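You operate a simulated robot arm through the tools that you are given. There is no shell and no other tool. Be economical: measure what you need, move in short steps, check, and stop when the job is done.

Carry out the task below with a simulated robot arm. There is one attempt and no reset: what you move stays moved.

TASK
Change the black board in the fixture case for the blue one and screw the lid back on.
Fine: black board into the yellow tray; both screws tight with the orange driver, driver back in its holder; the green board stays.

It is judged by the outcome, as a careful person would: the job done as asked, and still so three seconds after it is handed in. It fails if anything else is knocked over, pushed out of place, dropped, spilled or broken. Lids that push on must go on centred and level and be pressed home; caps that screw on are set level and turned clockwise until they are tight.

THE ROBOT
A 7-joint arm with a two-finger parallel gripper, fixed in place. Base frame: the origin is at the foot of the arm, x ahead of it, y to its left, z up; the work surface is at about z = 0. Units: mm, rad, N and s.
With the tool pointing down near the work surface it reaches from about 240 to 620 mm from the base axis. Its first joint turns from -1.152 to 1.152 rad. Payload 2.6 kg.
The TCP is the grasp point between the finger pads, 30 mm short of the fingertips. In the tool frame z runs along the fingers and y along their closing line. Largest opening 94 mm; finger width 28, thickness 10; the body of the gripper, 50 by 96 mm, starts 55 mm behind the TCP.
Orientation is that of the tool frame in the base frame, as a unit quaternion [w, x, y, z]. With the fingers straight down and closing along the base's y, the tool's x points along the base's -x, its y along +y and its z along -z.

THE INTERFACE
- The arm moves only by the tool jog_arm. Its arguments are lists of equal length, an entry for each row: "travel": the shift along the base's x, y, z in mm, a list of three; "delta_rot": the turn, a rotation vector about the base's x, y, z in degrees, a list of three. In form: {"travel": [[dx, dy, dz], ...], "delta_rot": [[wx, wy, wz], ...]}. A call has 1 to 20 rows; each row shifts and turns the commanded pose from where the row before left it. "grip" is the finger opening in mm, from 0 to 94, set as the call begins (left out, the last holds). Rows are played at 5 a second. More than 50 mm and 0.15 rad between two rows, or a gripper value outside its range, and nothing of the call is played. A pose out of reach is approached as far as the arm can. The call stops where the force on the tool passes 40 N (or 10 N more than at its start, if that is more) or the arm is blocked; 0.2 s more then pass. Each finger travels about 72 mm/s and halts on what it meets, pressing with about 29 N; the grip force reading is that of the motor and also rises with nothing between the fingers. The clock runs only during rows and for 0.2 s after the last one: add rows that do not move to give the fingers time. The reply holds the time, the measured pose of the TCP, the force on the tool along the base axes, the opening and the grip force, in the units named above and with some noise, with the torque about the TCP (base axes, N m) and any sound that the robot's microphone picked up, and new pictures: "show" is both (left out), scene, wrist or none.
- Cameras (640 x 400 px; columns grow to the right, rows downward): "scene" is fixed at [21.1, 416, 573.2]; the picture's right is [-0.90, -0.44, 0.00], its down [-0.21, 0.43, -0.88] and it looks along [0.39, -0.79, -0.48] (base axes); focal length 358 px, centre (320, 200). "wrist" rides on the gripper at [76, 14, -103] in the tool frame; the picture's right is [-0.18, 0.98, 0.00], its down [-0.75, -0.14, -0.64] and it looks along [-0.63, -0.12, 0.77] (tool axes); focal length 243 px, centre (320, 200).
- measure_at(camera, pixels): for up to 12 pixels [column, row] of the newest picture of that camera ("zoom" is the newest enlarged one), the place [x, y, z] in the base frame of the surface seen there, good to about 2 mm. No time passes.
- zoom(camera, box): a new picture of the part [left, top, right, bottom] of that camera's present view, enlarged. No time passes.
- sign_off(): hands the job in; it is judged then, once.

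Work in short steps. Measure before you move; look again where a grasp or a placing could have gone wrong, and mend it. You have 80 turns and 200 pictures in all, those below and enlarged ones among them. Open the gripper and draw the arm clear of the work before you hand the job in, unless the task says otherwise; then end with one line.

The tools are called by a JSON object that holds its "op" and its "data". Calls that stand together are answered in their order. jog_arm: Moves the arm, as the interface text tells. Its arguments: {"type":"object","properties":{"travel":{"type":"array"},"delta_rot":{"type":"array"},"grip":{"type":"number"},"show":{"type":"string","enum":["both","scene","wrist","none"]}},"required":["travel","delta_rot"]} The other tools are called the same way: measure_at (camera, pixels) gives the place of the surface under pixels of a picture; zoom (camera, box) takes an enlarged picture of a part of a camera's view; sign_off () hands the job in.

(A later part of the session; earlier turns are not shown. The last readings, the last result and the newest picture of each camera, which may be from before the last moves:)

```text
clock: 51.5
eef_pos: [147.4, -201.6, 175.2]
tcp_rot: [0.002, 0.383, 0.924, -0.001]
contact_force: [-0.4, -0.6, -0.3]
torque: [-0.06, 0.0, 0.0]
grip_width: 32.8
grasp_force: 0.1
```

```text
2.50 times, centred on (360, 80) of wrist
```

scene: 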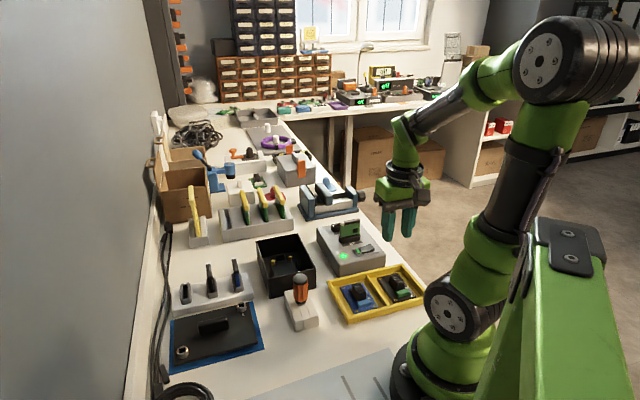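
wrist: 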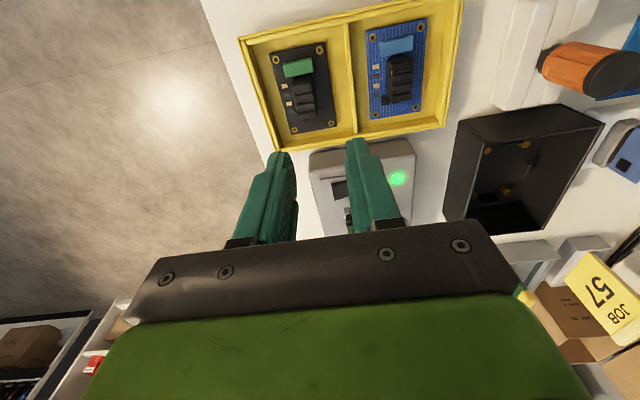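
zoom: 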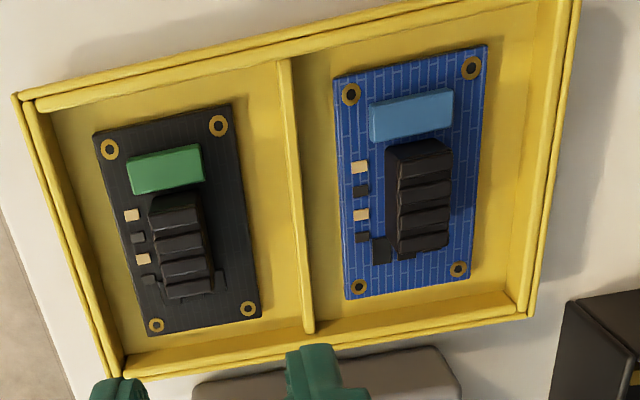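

Black board lies flat in the tray. I measure holes of both boards to compare orientation and get the blue heatsink position.

{"op": "measure_at", "data": {"camera": "zoom", "pixels": [[110, 149], [218, 126], [249, 309], [156, 325], [351, 95], [470, 68], [459, 270], [358, 288], [388, 155], [450, 150], [400, 248], [446, 240]]}}

{"op": "measure_at", "data": {"camera": "zoom", "pixels": [[393, 175], [448, 170], [421, 190], [424, 215], [397, 215], [450, 205], [181, 230], [153, 215], [208, 215], [185, 260]]}}

```text
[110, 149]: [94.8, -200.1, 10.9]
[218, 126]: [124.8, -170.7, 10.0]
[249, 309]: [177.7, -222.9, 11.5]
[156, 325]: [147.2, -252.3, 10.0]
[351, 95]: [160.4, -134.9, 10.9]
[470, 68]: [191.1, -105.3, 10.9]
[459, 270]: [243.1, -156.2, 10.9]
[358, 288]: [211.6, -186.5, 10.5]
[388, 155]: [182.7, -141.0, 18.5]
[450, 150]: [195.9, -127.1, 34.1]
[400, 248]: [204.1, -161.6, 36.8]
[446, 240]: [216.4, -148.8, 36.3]
```

```text
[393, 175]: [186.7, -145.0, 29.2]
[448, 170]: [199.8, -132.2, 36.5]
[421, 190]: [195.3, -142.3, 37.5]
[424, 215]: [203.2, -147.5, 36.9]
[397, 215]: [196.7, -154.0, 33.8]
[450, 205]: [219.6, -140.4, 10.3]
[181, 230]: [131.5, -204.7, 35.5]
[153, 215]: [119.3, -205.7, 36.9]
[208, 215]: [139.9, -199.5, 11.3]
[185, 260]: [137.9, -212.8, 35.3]
```

Both boards are parallel (-45°); blue centre is (65.5,65.8) from black's. I move to the matching grasp pose over the blue heatsink.

{"op": "jog_arm", "data": {"travel": [[28, 28, 0], [27.5, 27.8, 0], [0, 0, -40], [0, 0, -40], [0, 0, -20]], "delta_rot": [[0, 0, 0], [0, 0, 0], [0, 0, 0], [0, 0, 0], [0, 0, 0]], "show": "wrist"}}

{"op": "zoom", "data": {"camera": "wrist", "box": [220, 40, 420, 200]}}

```text
clock: 52.6
eef_pos: [202.6, -146.9, 76.4]
tcp_rot: [0.002, 0.382, 0.924, -0.001]
contact_force: [0.4, 0.0, -0.8]
torque: [0.01, -0.02, 0.03]
grip_width: 32.7
grasp_force: 0.1
```

wrist: 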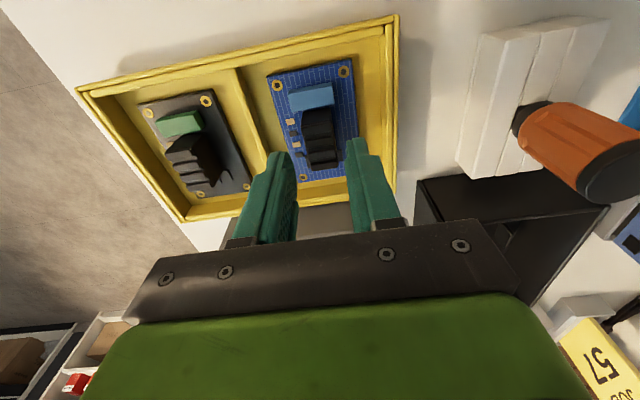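

```text
2.50 times, centred on (320, 120) of wrist
```

zoom: 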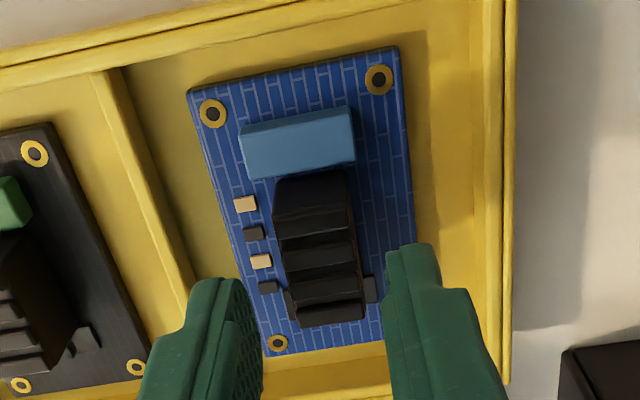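

Centred on the heatsink. I descend to z≈47 and close.

{"op": "jog_arm", "data": {"travel": [[0, 0, -20], [0, 0, -9.5], [0, 0, 0]], "delta_rot": [[0, 0, 0], [0, 0, 0], [0, 0, 0]], "show": "none"}}

{"op": "jog_arm", "data": {"travel": [[0, 0, 0], [0, 0, 0], [0, 0, 0]], "delta_rot": [[0, 0, 0], [0, 0, 0], [0, 0, 0]], "grip": 0, "show": "wrist"}}

```text
clock: 53.5
eef_pos: [203.5, -146.5, 46.1]
tcp_rot: [0.002, 0.383, 0.924, -0.001]
contact_force: [-0.1, -0.4, -0.1]
torque: [0.01, -0.02, -0.02]
grip_width: 33.2
grasp_force: 0.0
```

```text
clock: 54.2
eef_pos: [202.4, -146.2, 47.0]
tcp_rot: [0.002, 0.383, 0.924, 0.0]
contact_force: [0.8, 0.6, -0.9]
torque: [0.0, -0.01, -0.01]
grip_width: 19.3
grasp_force: 28.6
```

wrist: 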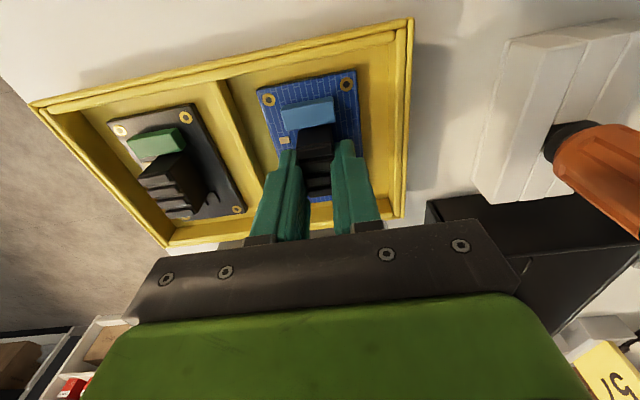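

Gripped (19.3 mm). I lift and carry it over the case, stopping above to compare holes with the pegs.

{"op": "jog_arm", "data": {"travel": [[0, 0, 10], [0, 0, 40], [0, 0, 45], [0, 0, 35], [40, -1.5, 0], [40, -1.5, 0], [40, -1.5, 0], [40, -1.5, 0], [30, -1.5, 0]], "delta_rot": [[0, 0, 0], [0, 0, 0], [0, 0, 0], [0, 0, 0], [0, 0, 0], [0, 0, 0], [0, 0, 0], [0, 0, 0], [0, 0, 0]]}}

{"op": "zoom", "data": {"camera": "wrist", "box": [240, 30, 400, 150]}}

{"op": "zoom", "data": {"camera": "scene", "box": [240, 170, 340, 310]}}

```text
clock: 56.2
eef_pos: [393.9, -150.3, 177.8]
tcp_rot: [0.002, 0.383, 0.924, 0.0]
contact_force: [0.6, 0.3, -0.5]
torque: [0.01, 0.0, 0.01]
grip_width: 19.1
grasp_force: 29.5
```

scene: 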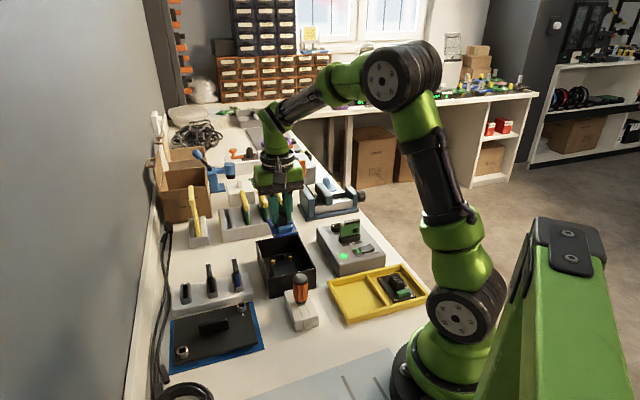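
wrist: 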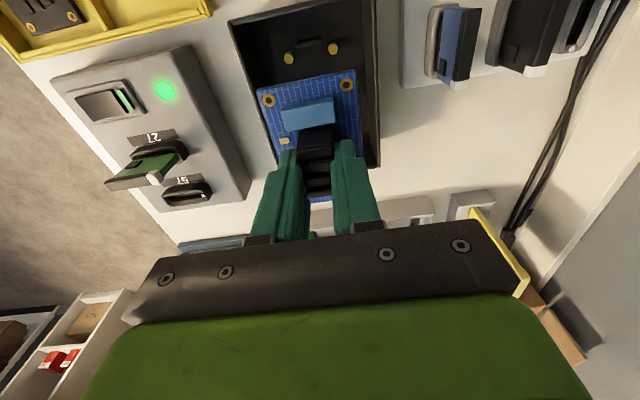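

```text
3.33 times, centred on (320, 90) of wrist
```

zoom: 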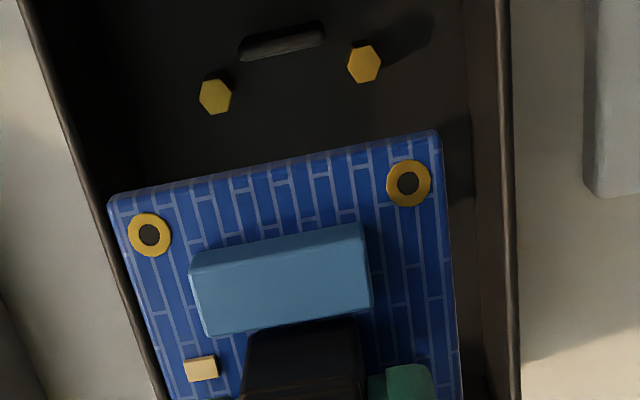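

```text
2.86 times, centred on (290, 240) of scene
```

zoom: 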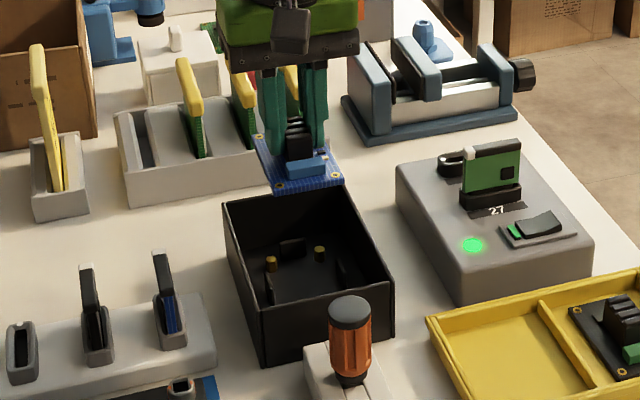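

The pegs are hex standoffs; the board rests on them between the ribs. I measure standoffs and board holes.

{"op": "zoom", "data": {"camera": "wrist", "box": [240, 30, 400, 150]}}

{"op": "measure_at", "data": {"camera": "zoom", "pixels": [[215, 97], [365, 64], [282, 42], [130, 240], [168, 230], [390, 185], [427, 180], [152, 255], [410, 205], [147, 216], [407, 163], [300, 38]]}}

{"op": "measure_at", "data": {"camera": "scene", "pixels": [[273.5, 261.5], [290.5, 258.5], [281, 257], [304, 264], [273, 270]]}}

```text
3.33 times, centred on (320, 90) of wrist
```

zoom: 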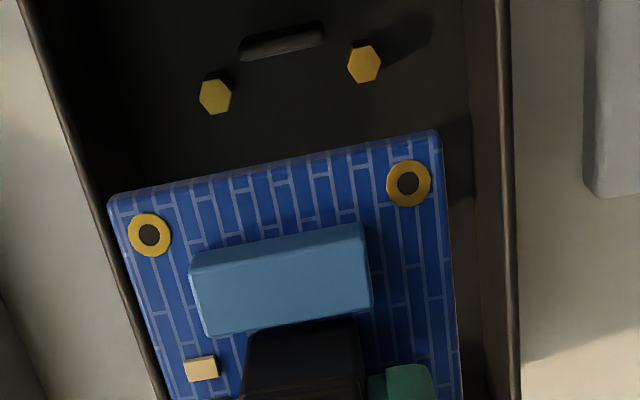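

```text
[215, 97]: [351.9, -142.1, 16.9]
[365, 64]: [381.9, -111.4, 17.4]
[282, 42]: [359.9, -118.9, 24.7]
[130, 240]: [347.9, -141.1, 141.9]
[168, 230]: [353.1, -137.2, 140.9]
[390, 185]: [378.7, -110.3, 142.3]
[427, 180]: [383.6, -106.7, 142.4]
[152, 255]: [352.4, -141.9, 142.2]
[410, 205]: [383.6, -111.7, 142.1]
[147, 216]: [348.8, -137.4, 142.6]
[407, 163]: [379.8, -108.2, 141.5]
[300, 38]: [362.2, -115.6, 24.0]
```

```text
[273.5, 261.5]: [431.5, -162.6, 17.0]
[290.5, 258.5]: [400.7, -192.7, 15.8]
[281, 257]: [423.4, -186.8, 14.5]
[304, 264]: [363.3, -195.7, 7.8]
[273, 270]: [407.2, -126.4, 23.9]
```

Comparison gives a correction of about (0.9,-1.6). I apply it and lower into the case to just above the ribs.

{"op": "jog_arm", "data": {"travel": [[0.9, -1.6, -40], [0, 0, -35], [0, 0, -28]], "delta_rot": [[0, 0, 0], [0, 0, 0], [0, 0, 0]], "show": "wrist"}}

{"op": "zoom", "data": {"camera": "wrist", "box": [240, 50, 400, 170]}}

{"op": "zoom", "data": {"camera": "scene", "box": [250, 220, 330, 300]}}

```text
clock: 57.0
eef_pos: [393.8, -151.7, 76.1]
tcp_rot: [0.001, 0.382, 0.924, 0.0]
contact_force: [0.2, 0.1, -0.3]
torque: [0.0, 0.05, 0.02]
grip_width: 18.9
grasp_force: 28.5
```

wrist: 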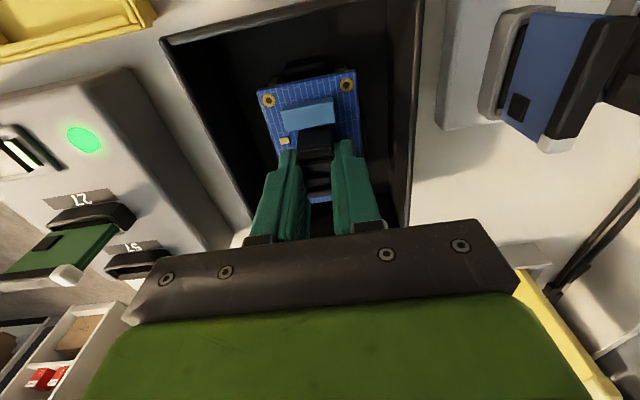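

```text
3.33 times, centred on (320, 110) of wrist
```

zoom: 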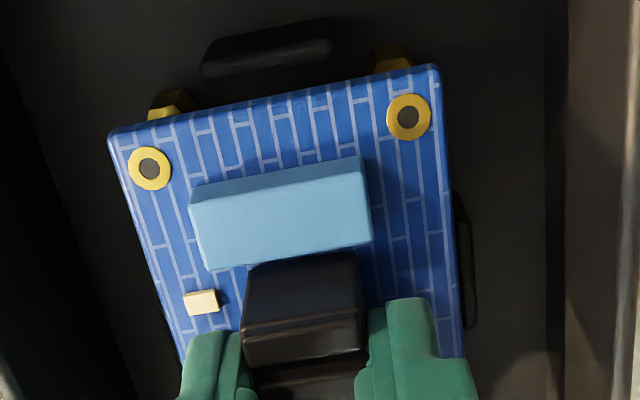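

```text
5.00 times, centred on (290, 260) of scene
```

zoom: 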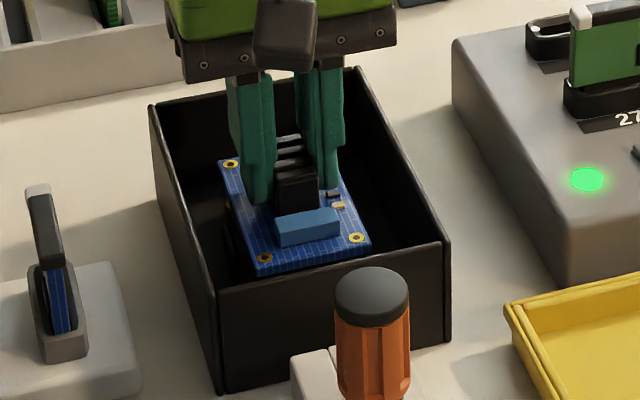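

Well lined up with standoffs and ribs; I nudge (-0.3,-0.3) and lower in small steps to seat.

{"op": "jog_arm", "data": {"travel": [[-0.3, -0.3, -6], [0, 0, -5], [0, 0, -2], [0, 0, -2], [0, 0, -1]], "delta_rot": [[0, 0, 0], [0, 0, 0], [0, 0, 0], [0, 0, 0], [0, 0, 0]], "show": "wrist"}}

{"op": "zoom", "data": {"camera": "wrist", "box": [240, 50, 400, 170]}}

```text
clock: 58.2
eef_pos: [394.7, -154.9, 59.9]
tcp_rot: [0.001, 0.383, 0.924, 0.0]
contact_force: [-0.3, 0.7, 0.1]
torque: [-0.01, 0.01, 0.01]
grip_width: 19.1
grasp_force: 29.0
```

wrist: 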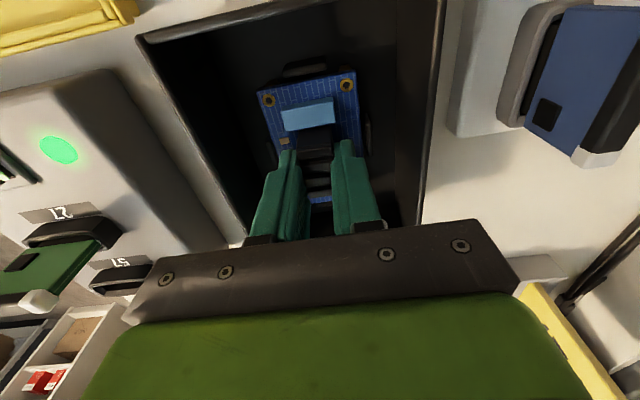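

```text
3.33 times, centred on (320, 110) of wrist
```

zoom: 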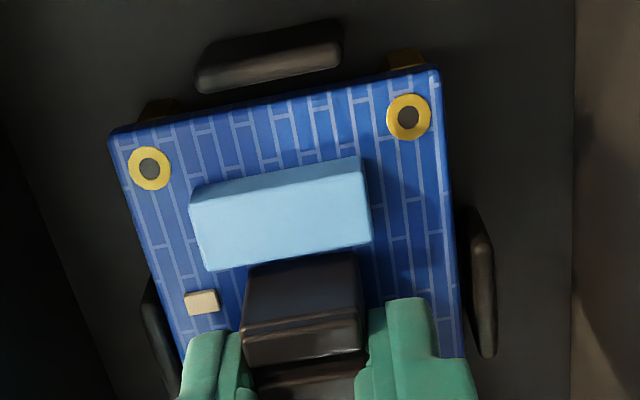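

Ribs flank the board on all sides. I continue down by 1 mm steps until it touches the standoffs.

{"op": "jog_arm", "data": {"travel": [[0, 0, -1], [0, 0, -1], [0, 0, -1], [0, 0, -0.7]], "delta_rot": [[0, 0, 0], [0, 0, 0], [0, 0, 0], [0, 0, 0]], "show": "wrist"}}

{"op": "zoom", "data": {"camera": "wrist", "box": [240, 50, 400, 170]}}

```text
clock: 59.2
eef_pos: [394.3, -156.6, 56.0]
tcp_rot: [0.003, 0.383, 0.924, -0.002]
contact_force: [-8.6, 0.3, 24.6]
torque: [0.07, 0.21, -0.01]
grip_width: 19.2
grasp_force: 28.9
```

wrist: 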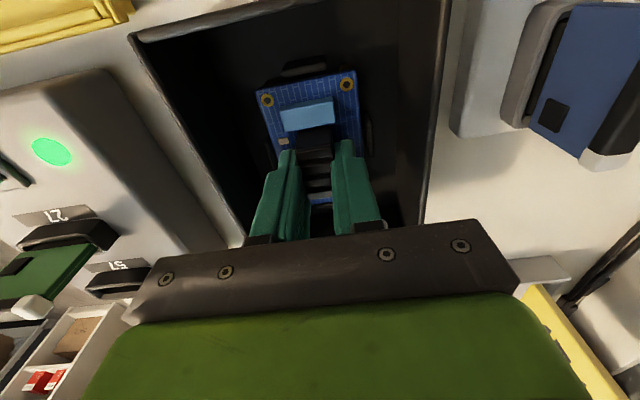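

```text
3.33 times, centred on (320, 110) of wrist
```

zoom: 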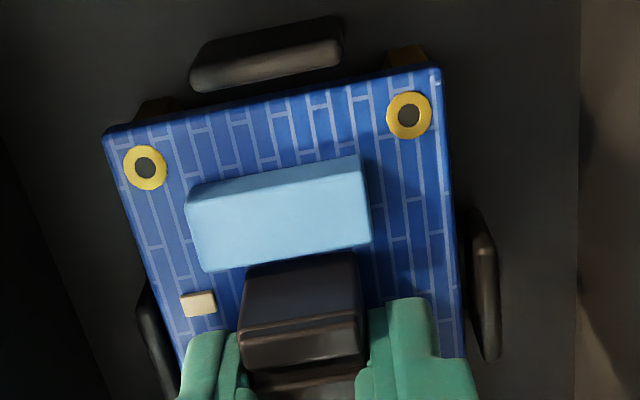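

Contact at z≈56 with the gaps to the ribs as they were for the black board. I relieve, open to 33 and rise to inspect.

{"op": "jog_arm", "data": {"travel": [[0, 0, 1], [0, 0, 0]], "delta_rot": [[0, 0, 0], [0, 0, 0]], "show": "none"}}

{"op": "jog_arm", "data": {"travel": [[0, 0, 0], [0, 0, 0], [0, 0, 0], [0, 0, 20], [0, 0, 40], [0, 0, 45], [-5, 5, 45]], "delta_rot": [[0, 0, 0], [0, 0, 0], [0, 0, 0], [0, 0, 0], [0, 0, 0], [0, 0, 0], [0, 0, 0]], "grip": 33}}

{"op": "zoom", "data": {"camera": "wrist", "box": [230, 20, 420, 170]}}

{"op": "zoom", "data": {"camera": "scene", "box": [250, 225, 330, 300]}}

```text
clock: 59.9
eef_pos: [393.7, -153.6, 55.3]
tcp_rot: [0.002, 0.382, 0.924, -0.002]
contact_force: [-0.2, -3.1, 9.4]
torque: [-0.28, -0.3, -0.05]
grip_width: 19.1
grasp_force: 28.4
```

```text
clock: 61.5
eef_pos: [389.5, -149.1, 205.6]
tcp_rot: [0.001, 0.383, 0.924, -0.001]
contact_force: [-0.4, 0.0, -0.5]
torque: [0.02, 0.04, 0.04]
grip_width: 33.0
grasp_force: 0.0
```

scene: 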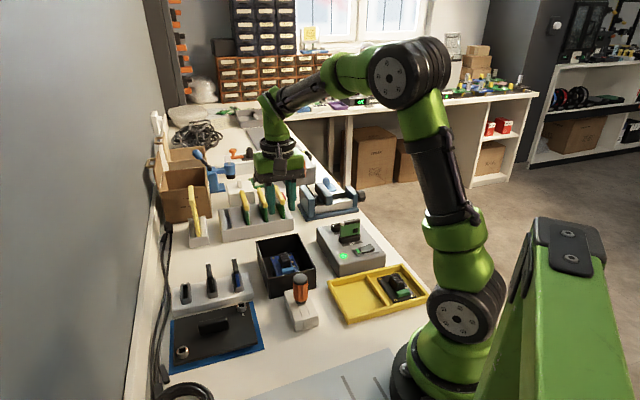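
wrist: 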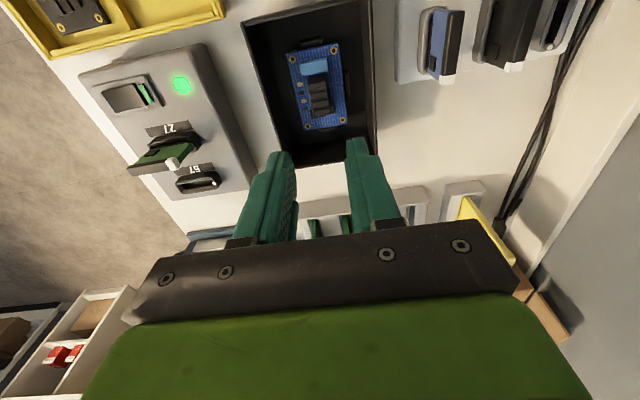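

```text
2.67 times, centred on (325, 95) of wrist
```

zoom: 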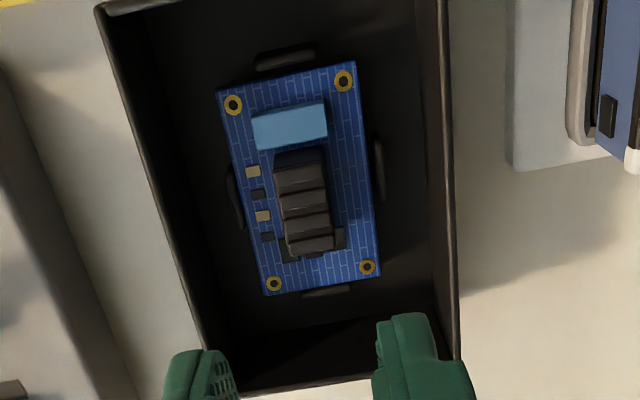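

```text
5.33 times, centred on (290, 262) of scene
```

zoom: 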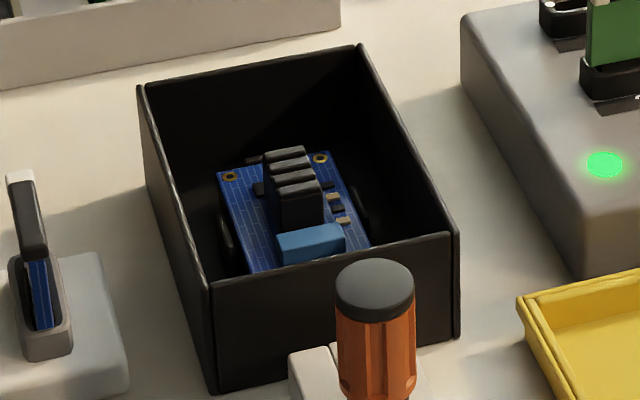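

The blue board looks like the black one did; I check its level and seating by measuring its corners.

{"op": "zoom", "data": {"camera": "wrist", "box": [280, 30, 360, 140]}}

{"op": "measure_at", "data": {"camera": "zoom", "pixels": [[213, 84], [345, 50], [247, 340], [378, 315], [230, 230], [375, 230], [260, 345], [355, 325], [220, 70], [300, 50], [310, 338], [275, 20]]}}

```text
3.64 times, centred on (320, 85) of wrist
```

zoom: 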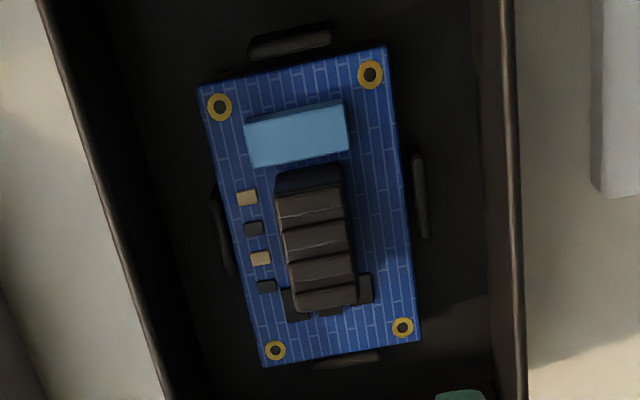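

```text
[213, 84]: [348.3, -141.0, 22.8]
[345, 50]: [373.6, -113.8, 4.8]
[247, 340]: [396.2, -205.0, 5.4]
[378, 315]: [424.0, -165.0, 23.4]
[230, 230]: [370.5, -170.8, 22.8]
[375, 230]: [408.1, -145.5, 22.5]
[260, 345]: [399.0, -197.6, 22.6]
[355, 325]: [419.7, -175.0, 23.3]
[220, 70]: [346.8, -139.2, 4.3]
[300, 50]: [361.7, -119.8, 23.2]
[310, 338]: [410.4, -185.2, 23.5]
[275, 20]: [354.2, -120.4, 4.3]
```

Board is level at z≈23, as the black one was. I check the hole centres against the standoffs.

{"op": "measure_at", "data": {"camera": "zoom", "pixels": [[219, 107], [370, 75], [402, 327], [274, 350], [219, 97], [370, 64], [219, 117], [370, 86], [323, 360], [290, 45], [420, 195], [222, 225]]}}

```text
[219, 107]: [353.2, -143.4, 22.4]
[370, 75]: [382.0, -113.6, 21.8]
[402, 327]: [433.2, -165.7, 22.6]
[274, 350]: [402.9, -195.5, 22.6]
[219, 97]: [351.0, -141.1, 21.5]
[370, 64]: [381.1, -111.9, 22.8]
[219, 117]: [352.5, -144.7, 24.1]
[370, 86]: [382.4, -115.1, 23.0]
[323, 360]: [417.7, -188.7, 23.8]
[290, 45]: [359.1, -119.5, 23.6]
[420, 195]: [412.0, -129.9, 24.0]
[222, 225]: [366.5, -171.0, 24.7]
```

The board is seated and level within the ribs. Next I fetch the lid: move to its known pose, turn +90°, descend with fingers open and close on the handle.

{"op": "jog_arm", "data": {"travel": [[2.4, 18.1, 0], [2.4, 18.1, 0], [2.4, 18.1, 0], [2.4, 18.1, 0], [2.4, 18.1, 0], [2.4, 18.1, 0], [2.4, 18.1, 0], [2.4, 18.2, 0], [2.4, 18.2, 0], [2.4, 18.2, 0], [2.4, 18.2, 0], [2.6, 18.2, 0], [0, 0, -45], [0, 0, -45], [0, 0, -30]], "delta_rot": [[0, 0, 7.5], [0, 0, 7.5], [0, 0, 7.5], [0, 0, 7.5], [0, 0, 7.5], [0, 0, 7.5], [0, 0, 7.5], [0, 0, 7.5], [0, 0, 7.5], [0, 0, 7.5], [0, 0, 7.5], [0, 0, 7.5], [0, 0, 0], [0, 0, 0], [0, 0, 0]], "show": "wrist"}}

{"op": "zoom", "data": {"camera": "wrist", "box": [220, 40, 420, 200]}}

```text
clock: 64.7
eef_pos: [416.4, 70.1, 87.9]
tcp_rot: [0.002, -0.383, 0.924, 0.0]
contact_force: [-0.8, 0.4, -0.1]
torque: [0.01, 0.0, -0.03]
grip_width: 33.1
grasp_force: 0.1
```

wrist: 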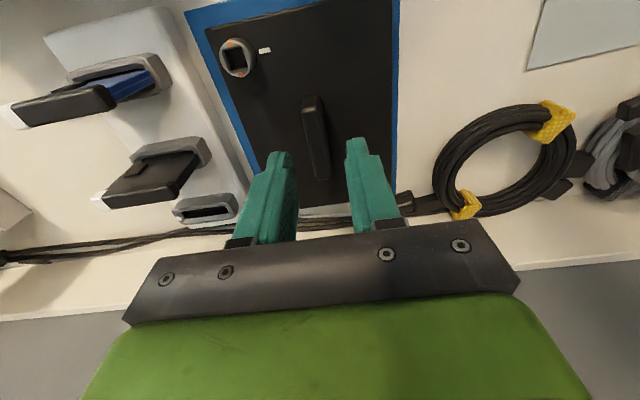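

```text
2.50 times, centred on (320, 120) of wrist
```

zoom: 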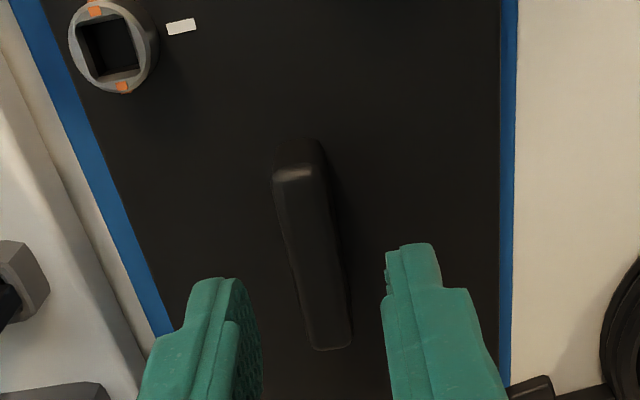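

Handle is between the fingers. I descend, close, lift, and carry the lid back over the case with a -90° turn, stopping above it.

{"op": "jog_arm", "data": {"travel": [[0, 0, -20], [0, 0, -16], [0, 0, 0]], "delta_rot": [[0, 0, 0], [0, 0, 0], [0, 0, 0]], "show": "none"}}

{"op": "jog_arm", "data": {"travel": [[0, 0, 0], [0, 0, 0], [0, 0, 0], [0, 0, 5], [0, 0, 25], [0, 0, 45], [0, 0, 45], [0, 0, 30]], "delta_rot": [[0, 0, 0], [0, 0, 0], [0, 0, 0], [0, 0, 0], [0, 0, 0], [0, 0, 0], [0, 0, 0], [0, 0, 0]], "grip": 0, "show": "wrist"}}

{"op": "jog_arm", "data": {"travel": [[-2.4, -18, 0], [-2.4, -18, 0], [-2.4, -18, 0], [-2.4, -18, 0], [-2.4, -18, 0], [-2.4, -18, 0], [-2.4, -18, 0], [-2.4, -18, 0], [-2.4, -18, 0], [-2.4, -18, 0], [-2.4, -18, 0], [-2.4, -18, 0], [0, 0, -40], [0, 0, -35]], "delta_rot": [[0, 0, -7.5], [0, 0, -7.5], [0, 0, -7.5], [0, 0, -7.5], [0, 0, -7.5], [0, 0, -7.5], [0, 0, -7.5], [0, 0, -7.5], [0, 0, -7.5], [0, 0, -7.5], [0, 0, -7.5], [0, 0, -7.5], [0, 0, 0], [0, 0, 0]], "show": "both"}}

{"op": "zoom", "data": {"camera": "scene", "box": [240, 210, 340, 310]}}

{"op": "zoom", "data": {"camera": "wrist", "box": [150, 0, 450, 220]}}

```text
clock: 65.5
eef_pos: [418.1, 70.1, 49.0]
tcp_rot: [0.001, -0.383, 0.924, 0.0]
contact_force: [-0.9, 0.6, 0.0]
torque: [-0.01, -0.01, 0.03]
grip_width: 33.0
grasp_force: 0.0
```

```text
clock: 67.2
eef_pos: [417.6, 66.2, 201.0]
tcp_rot: [0.001, -0.383, 0.924, 0.001]
contact_force: [-0.2, 0.6, -1.1]
torque: [0.02, 0.03, -0.01]
grip_width: 13.2
grasp_force: 28.6
```

wrist: 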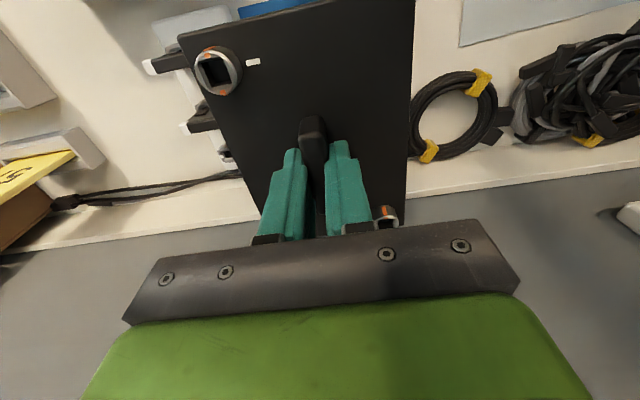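

```text
clock: 70.2
eef_pos: [386.9, -146.9, 124.7]
tcp_rot: [0.002, 0.383, 0.924, 0.0]
contact_force: [-0.8, -0.1, -0.6]
torque: [0.0, -0.02, -0.01]
grip_width: 12.9
grasp_force: 29.5
```

scene: 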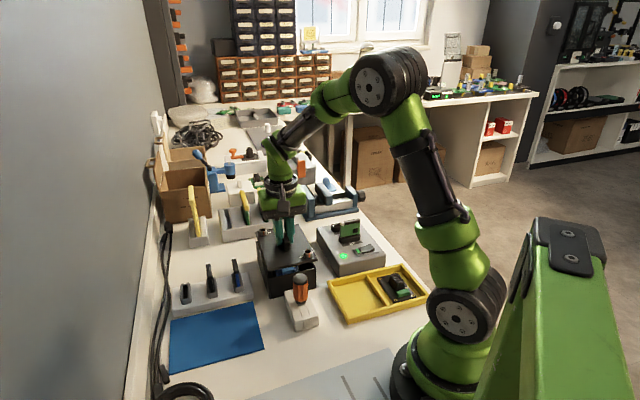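
wrist: 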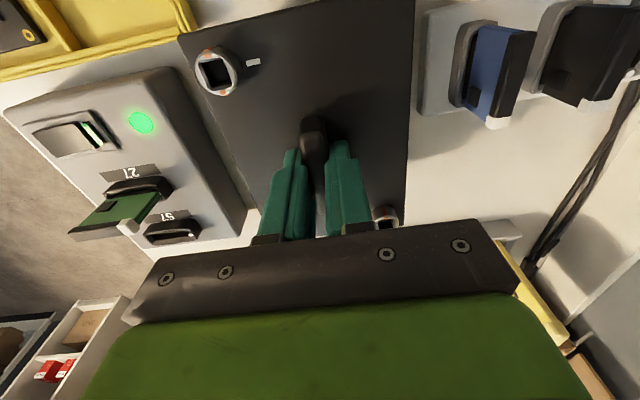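

```text
4.00 times, centred on (290, 260) of scene
```

zoom: 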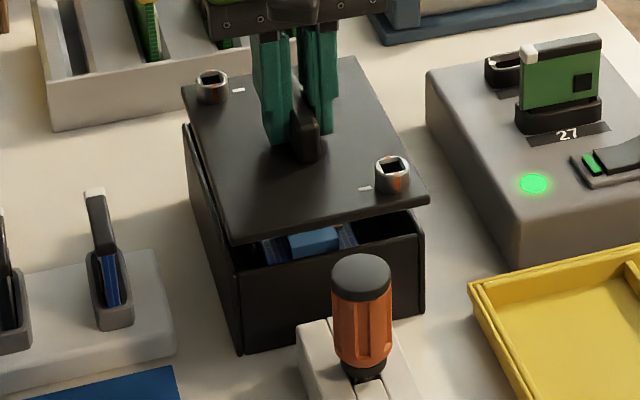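

```text
1.82 times, centred on (300, 110) of wrist
```

zoom: 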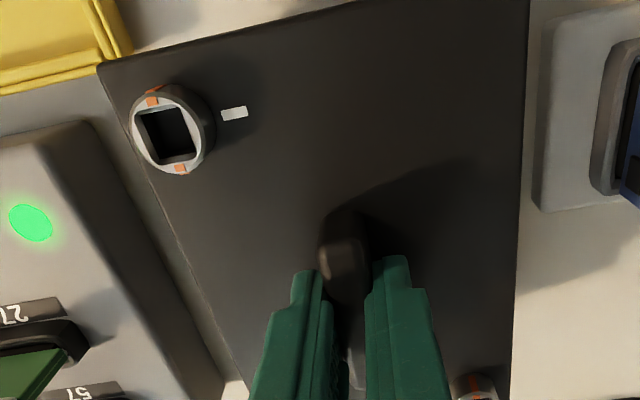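

By the command chain the lid's seat needs a (+0.2,-1.0) correction. I apply it, lower near the rim, then creep down until contact.

{"op": "jog_arm", "data": {"travel": [[0.2, -1.0, -8], [0, 0, -8]], "delta_rot": [[0, 0, 0], [0, 0, 0]], "show": "none"}}

{"op": "zoom", "data": {"camera": "scene", "box": [240, 210, 340, 310]}}

{"op": "jog_arm", "data": {"travel": [[0, 0, -2], [0, 0, -2], [0, 0, -2], [0, 0, -1], [0, 0, -1], [0, 0, -1]], "delta_rot": [[0, 0, 0], [0, 0, 0], [0, 0, 0], [0, 0, 0], [0, 0, 0], [0, 0, 0]], "show": "none"}}

{"op": "zoom", "data": {"camera": "scene", "box": [240, 210, 340, 310]}}

```text
clock: 70.8
eef_pos: [387.1, -149.7, 109.2]
tcp_rot: [0.003, 0.383, 0.924, -0.001]
contact_force: [0.6, 0.8, -0.4]
torque: [0.02, 0.02, 0.02]
grip_width: 13.0
grasp_force: 29.3
```

```text
4.00 times, centred on (290, 260) of scene
```

zoom: 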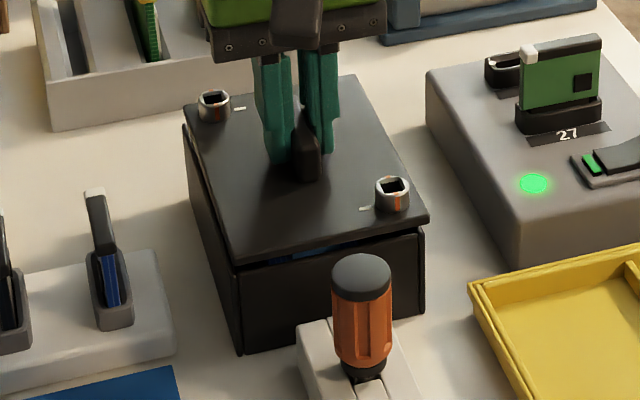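

```text
clock: 72.2
eef_pos: [388.4, -150.1, 100.5]
tcp_rot: [0.004, 0.382, 0.924, -0.001]
contact_force: [10.8, -5.9, 13.8]
torque: [0.36, 0.28, -0.04]
grip_width: 13.3
grasp_force: 29.2
```

```text
4.00 times, centred on (290, 260) of scene
```

zoom: 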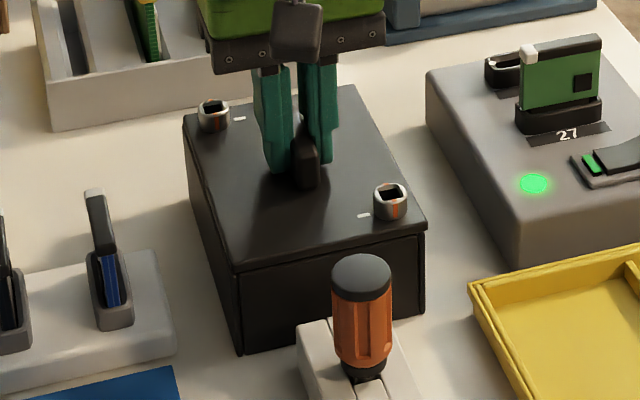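

The lid is down, with a slight side load. I ease sideways, press 1.5 mm, release, rise, and check level by measuring in the next turn.

{"op": "jog_arm", "data": {"travel": [[0.7, -0.4, 0], [0, 0, -1.5], [0, 0, 0]], "delta_rot": [[0, 0, 0], [0, 0, 0], [0, 0, 0]], "show": "none"}}

{"op": "jog_arm", "data": {"travel": [[0, 0, 1], [0, 0, 0], [0, 0, 0], [0, 0, 0], [0, 0, 30], [0, 0, 40], [-5, 5, 45]], "delta_rot": [[0, 0, 0], [0, 0, 0], [0, 0, 0], [0, 0, 0], [0, 0, 0], [0, 0, 0], [0, 0, 0]], "grip": 35, "show": "both"}}

{"op": "zoom", "data": {"camera": "scene", "box": [250, 225, 330, 305]}}

{"op": "zoom", "data": {"camera": "wrist", "box": [220, 0, 400, 150]}}

{"op": "measure_at", "data": {"camera": "scene", "pixels": [[262, 250], [282, 270], [300, 267], [285, 237], [272, 262], [292, 250], [306.5, 257], [264, 236]]}}

```text
clock: 73.0
eef_pos: [390.0, -149.7, 99.7]
tcp_rot: [0.005, 0.383, 0.924, -0.001]
contact_force: [-0.5, -8.3, 26.8]
torque: [-0.35, -0.19, 0.01]
grip_width: 13.3
grasp_force: 28.9
```

```text
clock: 74.7
eef_pos: [390.2, -145.8, 212.7]
tcp_rot: [0.001, 0.383, 0.924, -0.002]
contact_force: [0.4, -0.1, -0.1]
torque: [0.03, 0.01, -0.01]
grip_width: 34.9
grasp_force: 0.0
```

scene: 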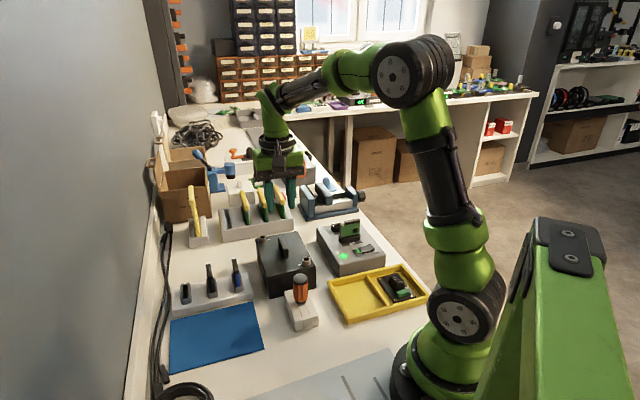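
wrist: 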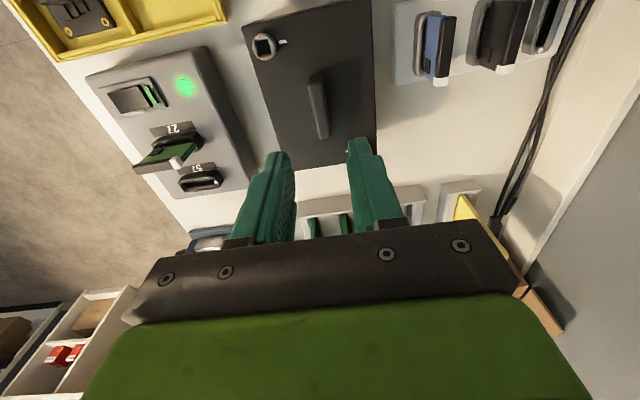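

```text
5.00 times, centred on (290, 265) of scene
```

zoom: 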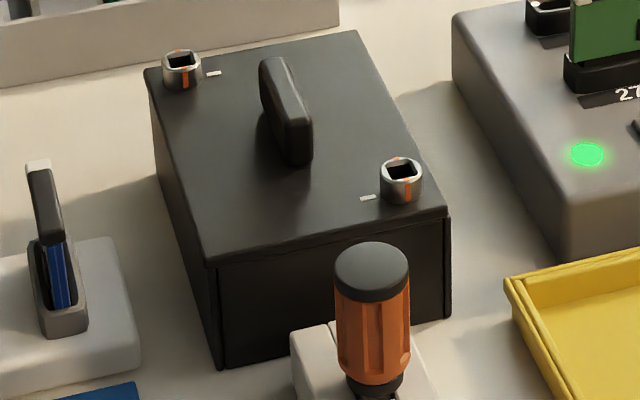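

```text
2.67 times, centred on (310, 75) of wrist
```

zoom: 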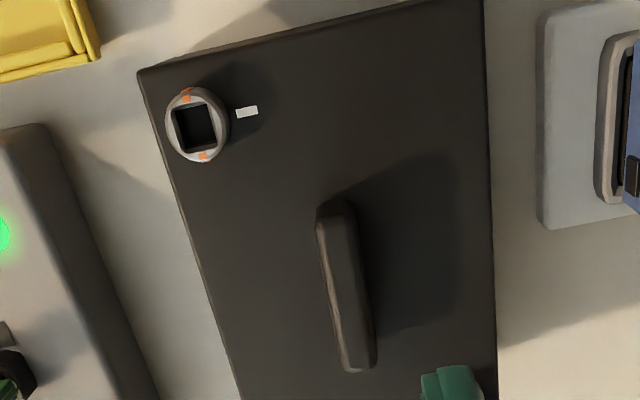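

```text
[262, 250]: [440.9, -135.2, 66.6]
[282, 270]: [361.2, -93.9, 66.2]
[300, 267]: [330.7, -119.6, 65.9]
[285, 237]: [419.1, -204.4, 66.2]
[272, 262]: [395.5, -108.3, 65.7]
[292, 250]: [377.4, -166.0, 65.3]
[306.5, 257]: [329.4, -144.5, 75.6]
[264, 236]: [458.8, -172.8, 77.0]
```

Lid is flush and level (z≈66 everywhere). Now I take the driver at yaw +55° (to leave room for ~130° clockwise), lift it and carry it above screw A.

{"op": "jog_arm", "data": {"travel": [[-6.3, 6.2, 0], [-6.3, 6.2, 0], [-6.3, 6.2, 0], [-6.3, 6.2, 0], [-6.3, 6.2, 0], [-6.3, 6.2, 0], [-6.3, 6.2, 0], [-6.3, 6.2, 0], [-6.3, 6.2, 0], [-6.3, 6.2, 0], [-6.3, 6.2, 0], [-6.3, 6.2, 0], [-6.3, 6.2, 0], [-6.3, 6.4, 0], [0, 0, -45], [0, 0, -45]], "delta_rot": [[0, 0, 7.1], [0, 0, 7.1], [0, 0, 7.1], [0, 0, 7.1], [0, 0, 7.1], [0, 0, 7.1], [0, 0, 7.2], [0, 0, 7.2], [0, 0, 7.2], [0, 0, 7.2], [0, 0, 7.2], [0, 0, 7.1], [0, 0, 7.1], [0, 0, 7.1], [0, 0, 0], [0, 0, 0]], "grip": 60, "show": "wrist"}}

{"op": "measure_at", "data": {"camera": "wrist", "pixels": [[320, 115], [305, 115], [335, 115], [320, 100], [320, 130], [320, 108], [320, 122], [312, 112], [328, 112], [320, 135]]}}

{"op": "zoom", "data": {"camera": "wrist", "box": [220, 30, 420, 190]}}

```text
clock: 78.0
eef_pos: [297.0, -57.2, 122.6]
tcp_rot: [0.001, -0.461, 0.888, 0.0]
contact_force: [0.2, 0.1, -0.1]
torque: [-0.02, 0.01, 0.0]
grip_width: 59.9
grasp_force: 0.0
```

wrist: 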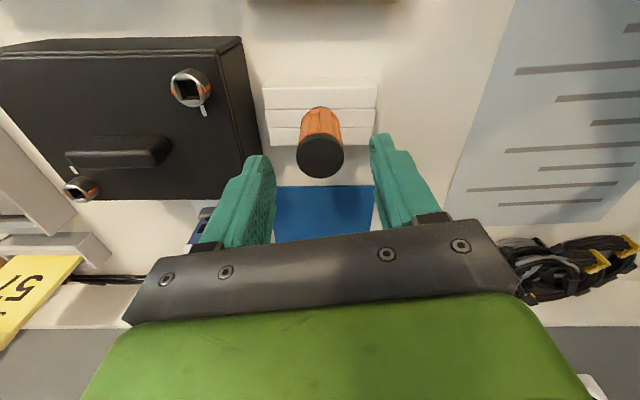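

```text
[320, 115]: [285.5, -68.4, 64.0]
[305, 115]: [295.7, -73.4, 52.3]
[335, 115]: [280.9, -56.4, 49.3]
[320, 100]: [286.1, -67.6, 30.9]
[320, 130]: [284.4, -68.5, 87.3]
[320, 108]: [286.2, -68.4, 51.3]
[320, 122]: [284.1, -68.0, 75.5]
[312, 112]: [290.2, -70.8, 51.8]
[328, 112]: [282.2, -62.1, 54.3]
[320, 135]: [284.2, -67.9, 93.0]
```

```text
2.50 times, centred on (320, 110) of wrist
```

zoom: 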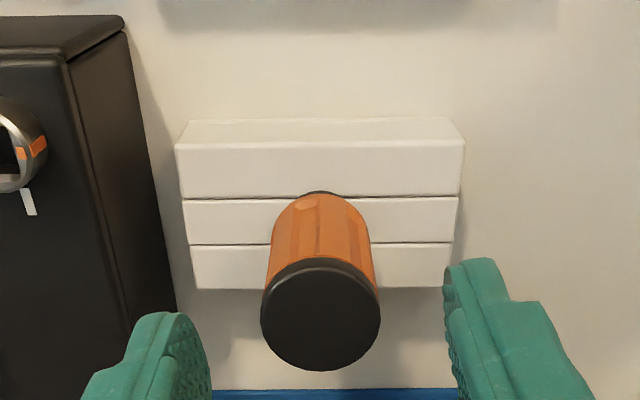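

The handle top centre is at (320,155); I measure it directly before descending.

{"op": "measure_at", "data": {"camera": "wrist", "pixels": [[320, 155], [299, 155], [341, 155], [320, 140], [320, 172], [310, 150], [330, 150], [310, 162], [330, 162]]}}

{"op": "measure_at", "data": {"camera": "scene", "pixels": [[299, 279], [301, 279], [300, 277], [300, 281], [296, 279], [304, 279]]}}

```text
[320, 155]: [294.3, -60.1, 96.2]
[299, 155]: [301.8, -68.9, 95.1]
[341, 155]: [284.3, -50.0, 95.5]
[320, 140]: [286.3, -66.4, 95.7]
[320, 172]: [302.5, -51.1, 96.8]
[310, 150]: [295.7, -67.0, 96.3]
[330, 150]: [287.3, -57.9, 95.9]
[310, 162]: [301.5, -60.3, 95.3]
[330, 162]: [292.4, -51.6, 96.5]
```

```text
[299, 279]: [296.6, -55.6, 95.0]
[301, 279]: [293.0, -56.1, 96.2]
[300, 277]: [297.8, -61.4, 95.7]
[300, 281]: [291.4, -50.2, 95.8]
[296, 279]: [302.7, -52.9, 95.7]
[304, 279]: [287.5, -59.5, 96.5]
```

The axis is at about (294,-58.8). I correct (-2,-0.8), descend, grip, lift and carry to above screw A.

{"op": "jog_arm", "data": {"travel": [[-2, -0.8, 0], [0, 0, -30], [0, 0, -20], [0, 0, 0]], "delta_rot": [[0, 0, 0], [0, 0, 0], [0, 0, 0], [0, 0, 0]], "show": "none"}}

{"op": "jog_arm", "data": {"travel": [[0, 0, 0], [0, 0, 0], [0, 0, 0], [0, 0, 0], [0, 0, 15], [0, 0, 35], [0, 0, 40], [0, 0, 30], [10, -27, 0], [10, -27, 0], [9.5, -25.6, 0], [0, 0, -25], [0, 0, -14]], "delta_rot": [[0, 0, 0], [0, 0, 0], [0, 0, 0], [0, 0, 0], [0, 0, 0], [0, 0, 0], [0, 0, 0], [0, 0, 0], [0, 0, 0], [0, 0, 0], [0, 0, 0], [0, 0, 0], [0, 0, 0]], "grip": 0, "show": "wrist"}}

{"op": "zoom", "data": {"camera": "scene", "box": [290, 235, 325, 270]}}

{"op": "zoom", "data": {"camera": "wrist", "box": [280, 90, 360, 150]}}

```text
clock: 79.0
eef_pos: [293.3, -57.9, 75.5]
tcp_rot: [0.002, -0.461, 0.887, 0.0]
contact_force: [0.2, 0.1, 0.9]
torque: [-0.07, -0.04, -0.02]
grip_width: 60.0
grasp_force: 0.1
```

```text
clock: 81.8
eef_pos: [326.4, -137.0, 155.7]
tcp_rot: [0.002, -0.461, 0.888, 0.0]
contact_force: [0.3, 0.3, -1.0]
torque: [0.0, 0.02, 0.0]
grip_width: 28.7
grasp_force: 28.9
```

wrist: 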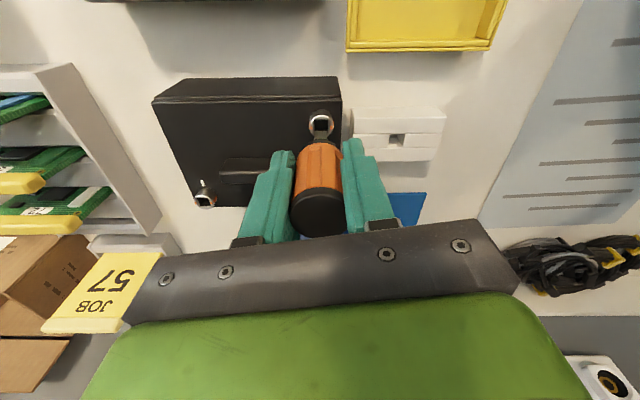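

```text
11.43 times, centred on (308, 252) of scene
```

zoom: 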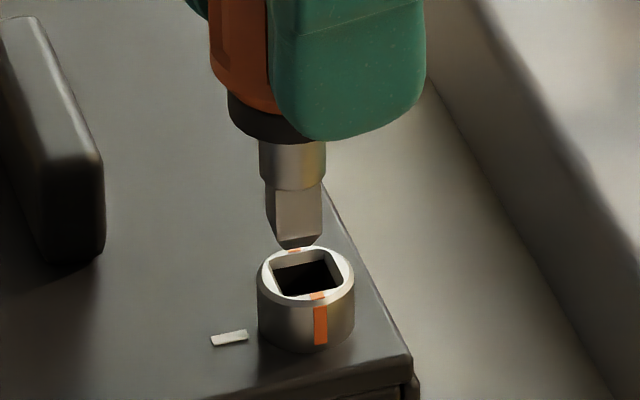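

```text
6.67 times, centred on (320, 120) of wrist
```

zoom: 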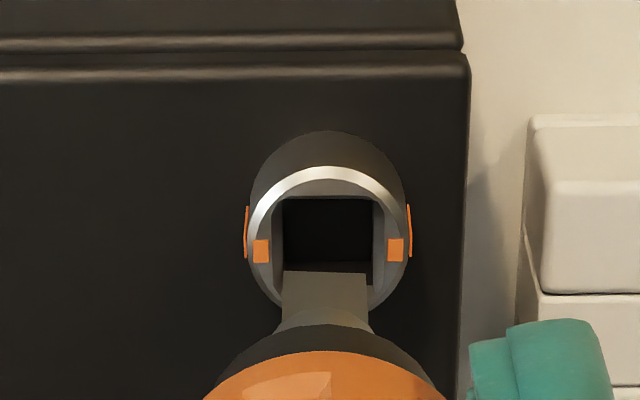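

Square matches; a slight nudge, then insert to z≈138 and turn clockwise in two calls, watching torque.

{"op": "jog_arm", "data": {"travel": [[-0.7, -0.8, -4], [0, 0, -4], [0, 0, -4], [0, 0, -3], [0, 0, -2]], "delta_rot": [[0, 0, 0], [0, 0, 0], [0, 0, 0], [0, 0, 0], [0, 0, 0]], "show": "none"}}

{"op": "zoom", "data": {"camera": "scene", "box": [290, 240, 322, 272]}}

{"op": "jog_arm", "data": {"travel": [[0, 0, 0], [0, 0, 0], [0, 0, 0], [0, 0, 0], [0, 0, 0], [0, 0, 0], [0, 0, 0], [0, 0, 0], [0, 0, 0], [0, 0, 0], [0, 0, 0], [0, 0, 0], [0, 0, 0], [0, 0, 0]], "delta_rot": [[0, 0, -8], [0, 0, -8], [0, 0, -8], [0, 0, -8], [0, 0, -8], [0, 0, -8], [0, 0, -8], [0, 0, -8], [0, 0, -8], [0, 0, -8], [0, 0, -8], [0, 0, -8], [0, 0, -8], [0, 0, -8]], "show": "none"}}

{"op": "jog_arm", "data": {"travel": [[0, 0, 0], [0, 0, 0]], "delta_rot": [[0, 0, -8], [0, 0, -8]], "show": "none"}}

{"op": "zoom", "data": {"camera": "scene", "box": [290, 240, 322, 272]}}

```text
clock: 83.0
eef_pos: [323.1, -138.5, 138.5]
tcp_rot: [0.002, -0.461, 0.887, 0.0]
contact_force: [-1.1, -0.1, 2.0]
torque: [0.03, 0.05, 0.02]
grip_width: 28.7
grasp_force: 28.7
```

```text
12.50 times, centred on (306, 256) of scene
```

zoom: 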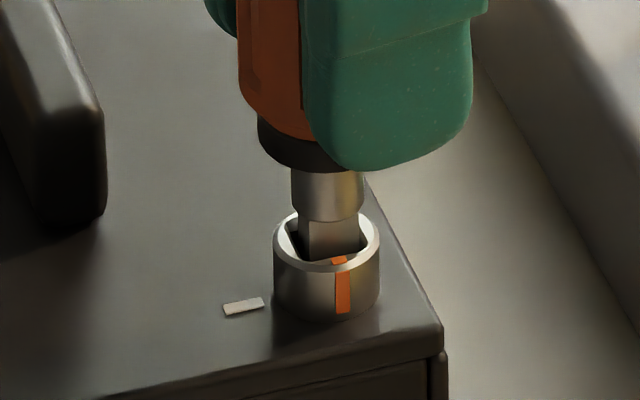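

```text
clock: 86.0
eef_pos: [324.3, -137.7, 138.6]
tcp_rot: [0.001, 0.478, 0.879, -0.001]
contact_force: [10.0, 11.1, 4.0]
torque: [0.54, -0.59, 0.43]
grip_width: 28.6
grasp_force: 29.3
```

```text
clock: 86.7
eef_pos: [324.3, -137.9, 140.1]
tcp_rot: [0.002, 0.596, 0.803, 0.0]
contact_force: [15.1, 12.4, -2.4]
torque: [0.78, -0.81, 0.37]
grip_width: 29.5
grasp_force: 28.8
```

```text
12.50 times, centred on (306, 256) of scene
```

zoom: 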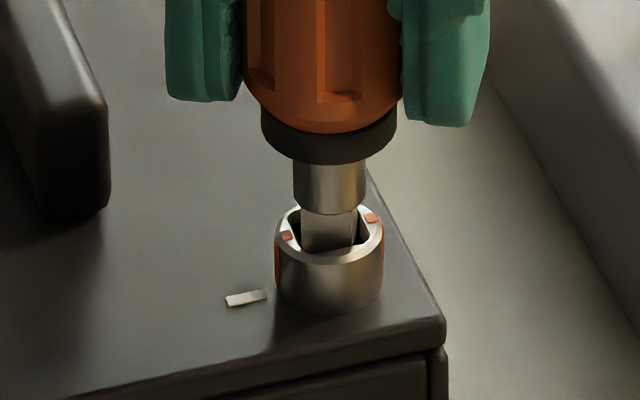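

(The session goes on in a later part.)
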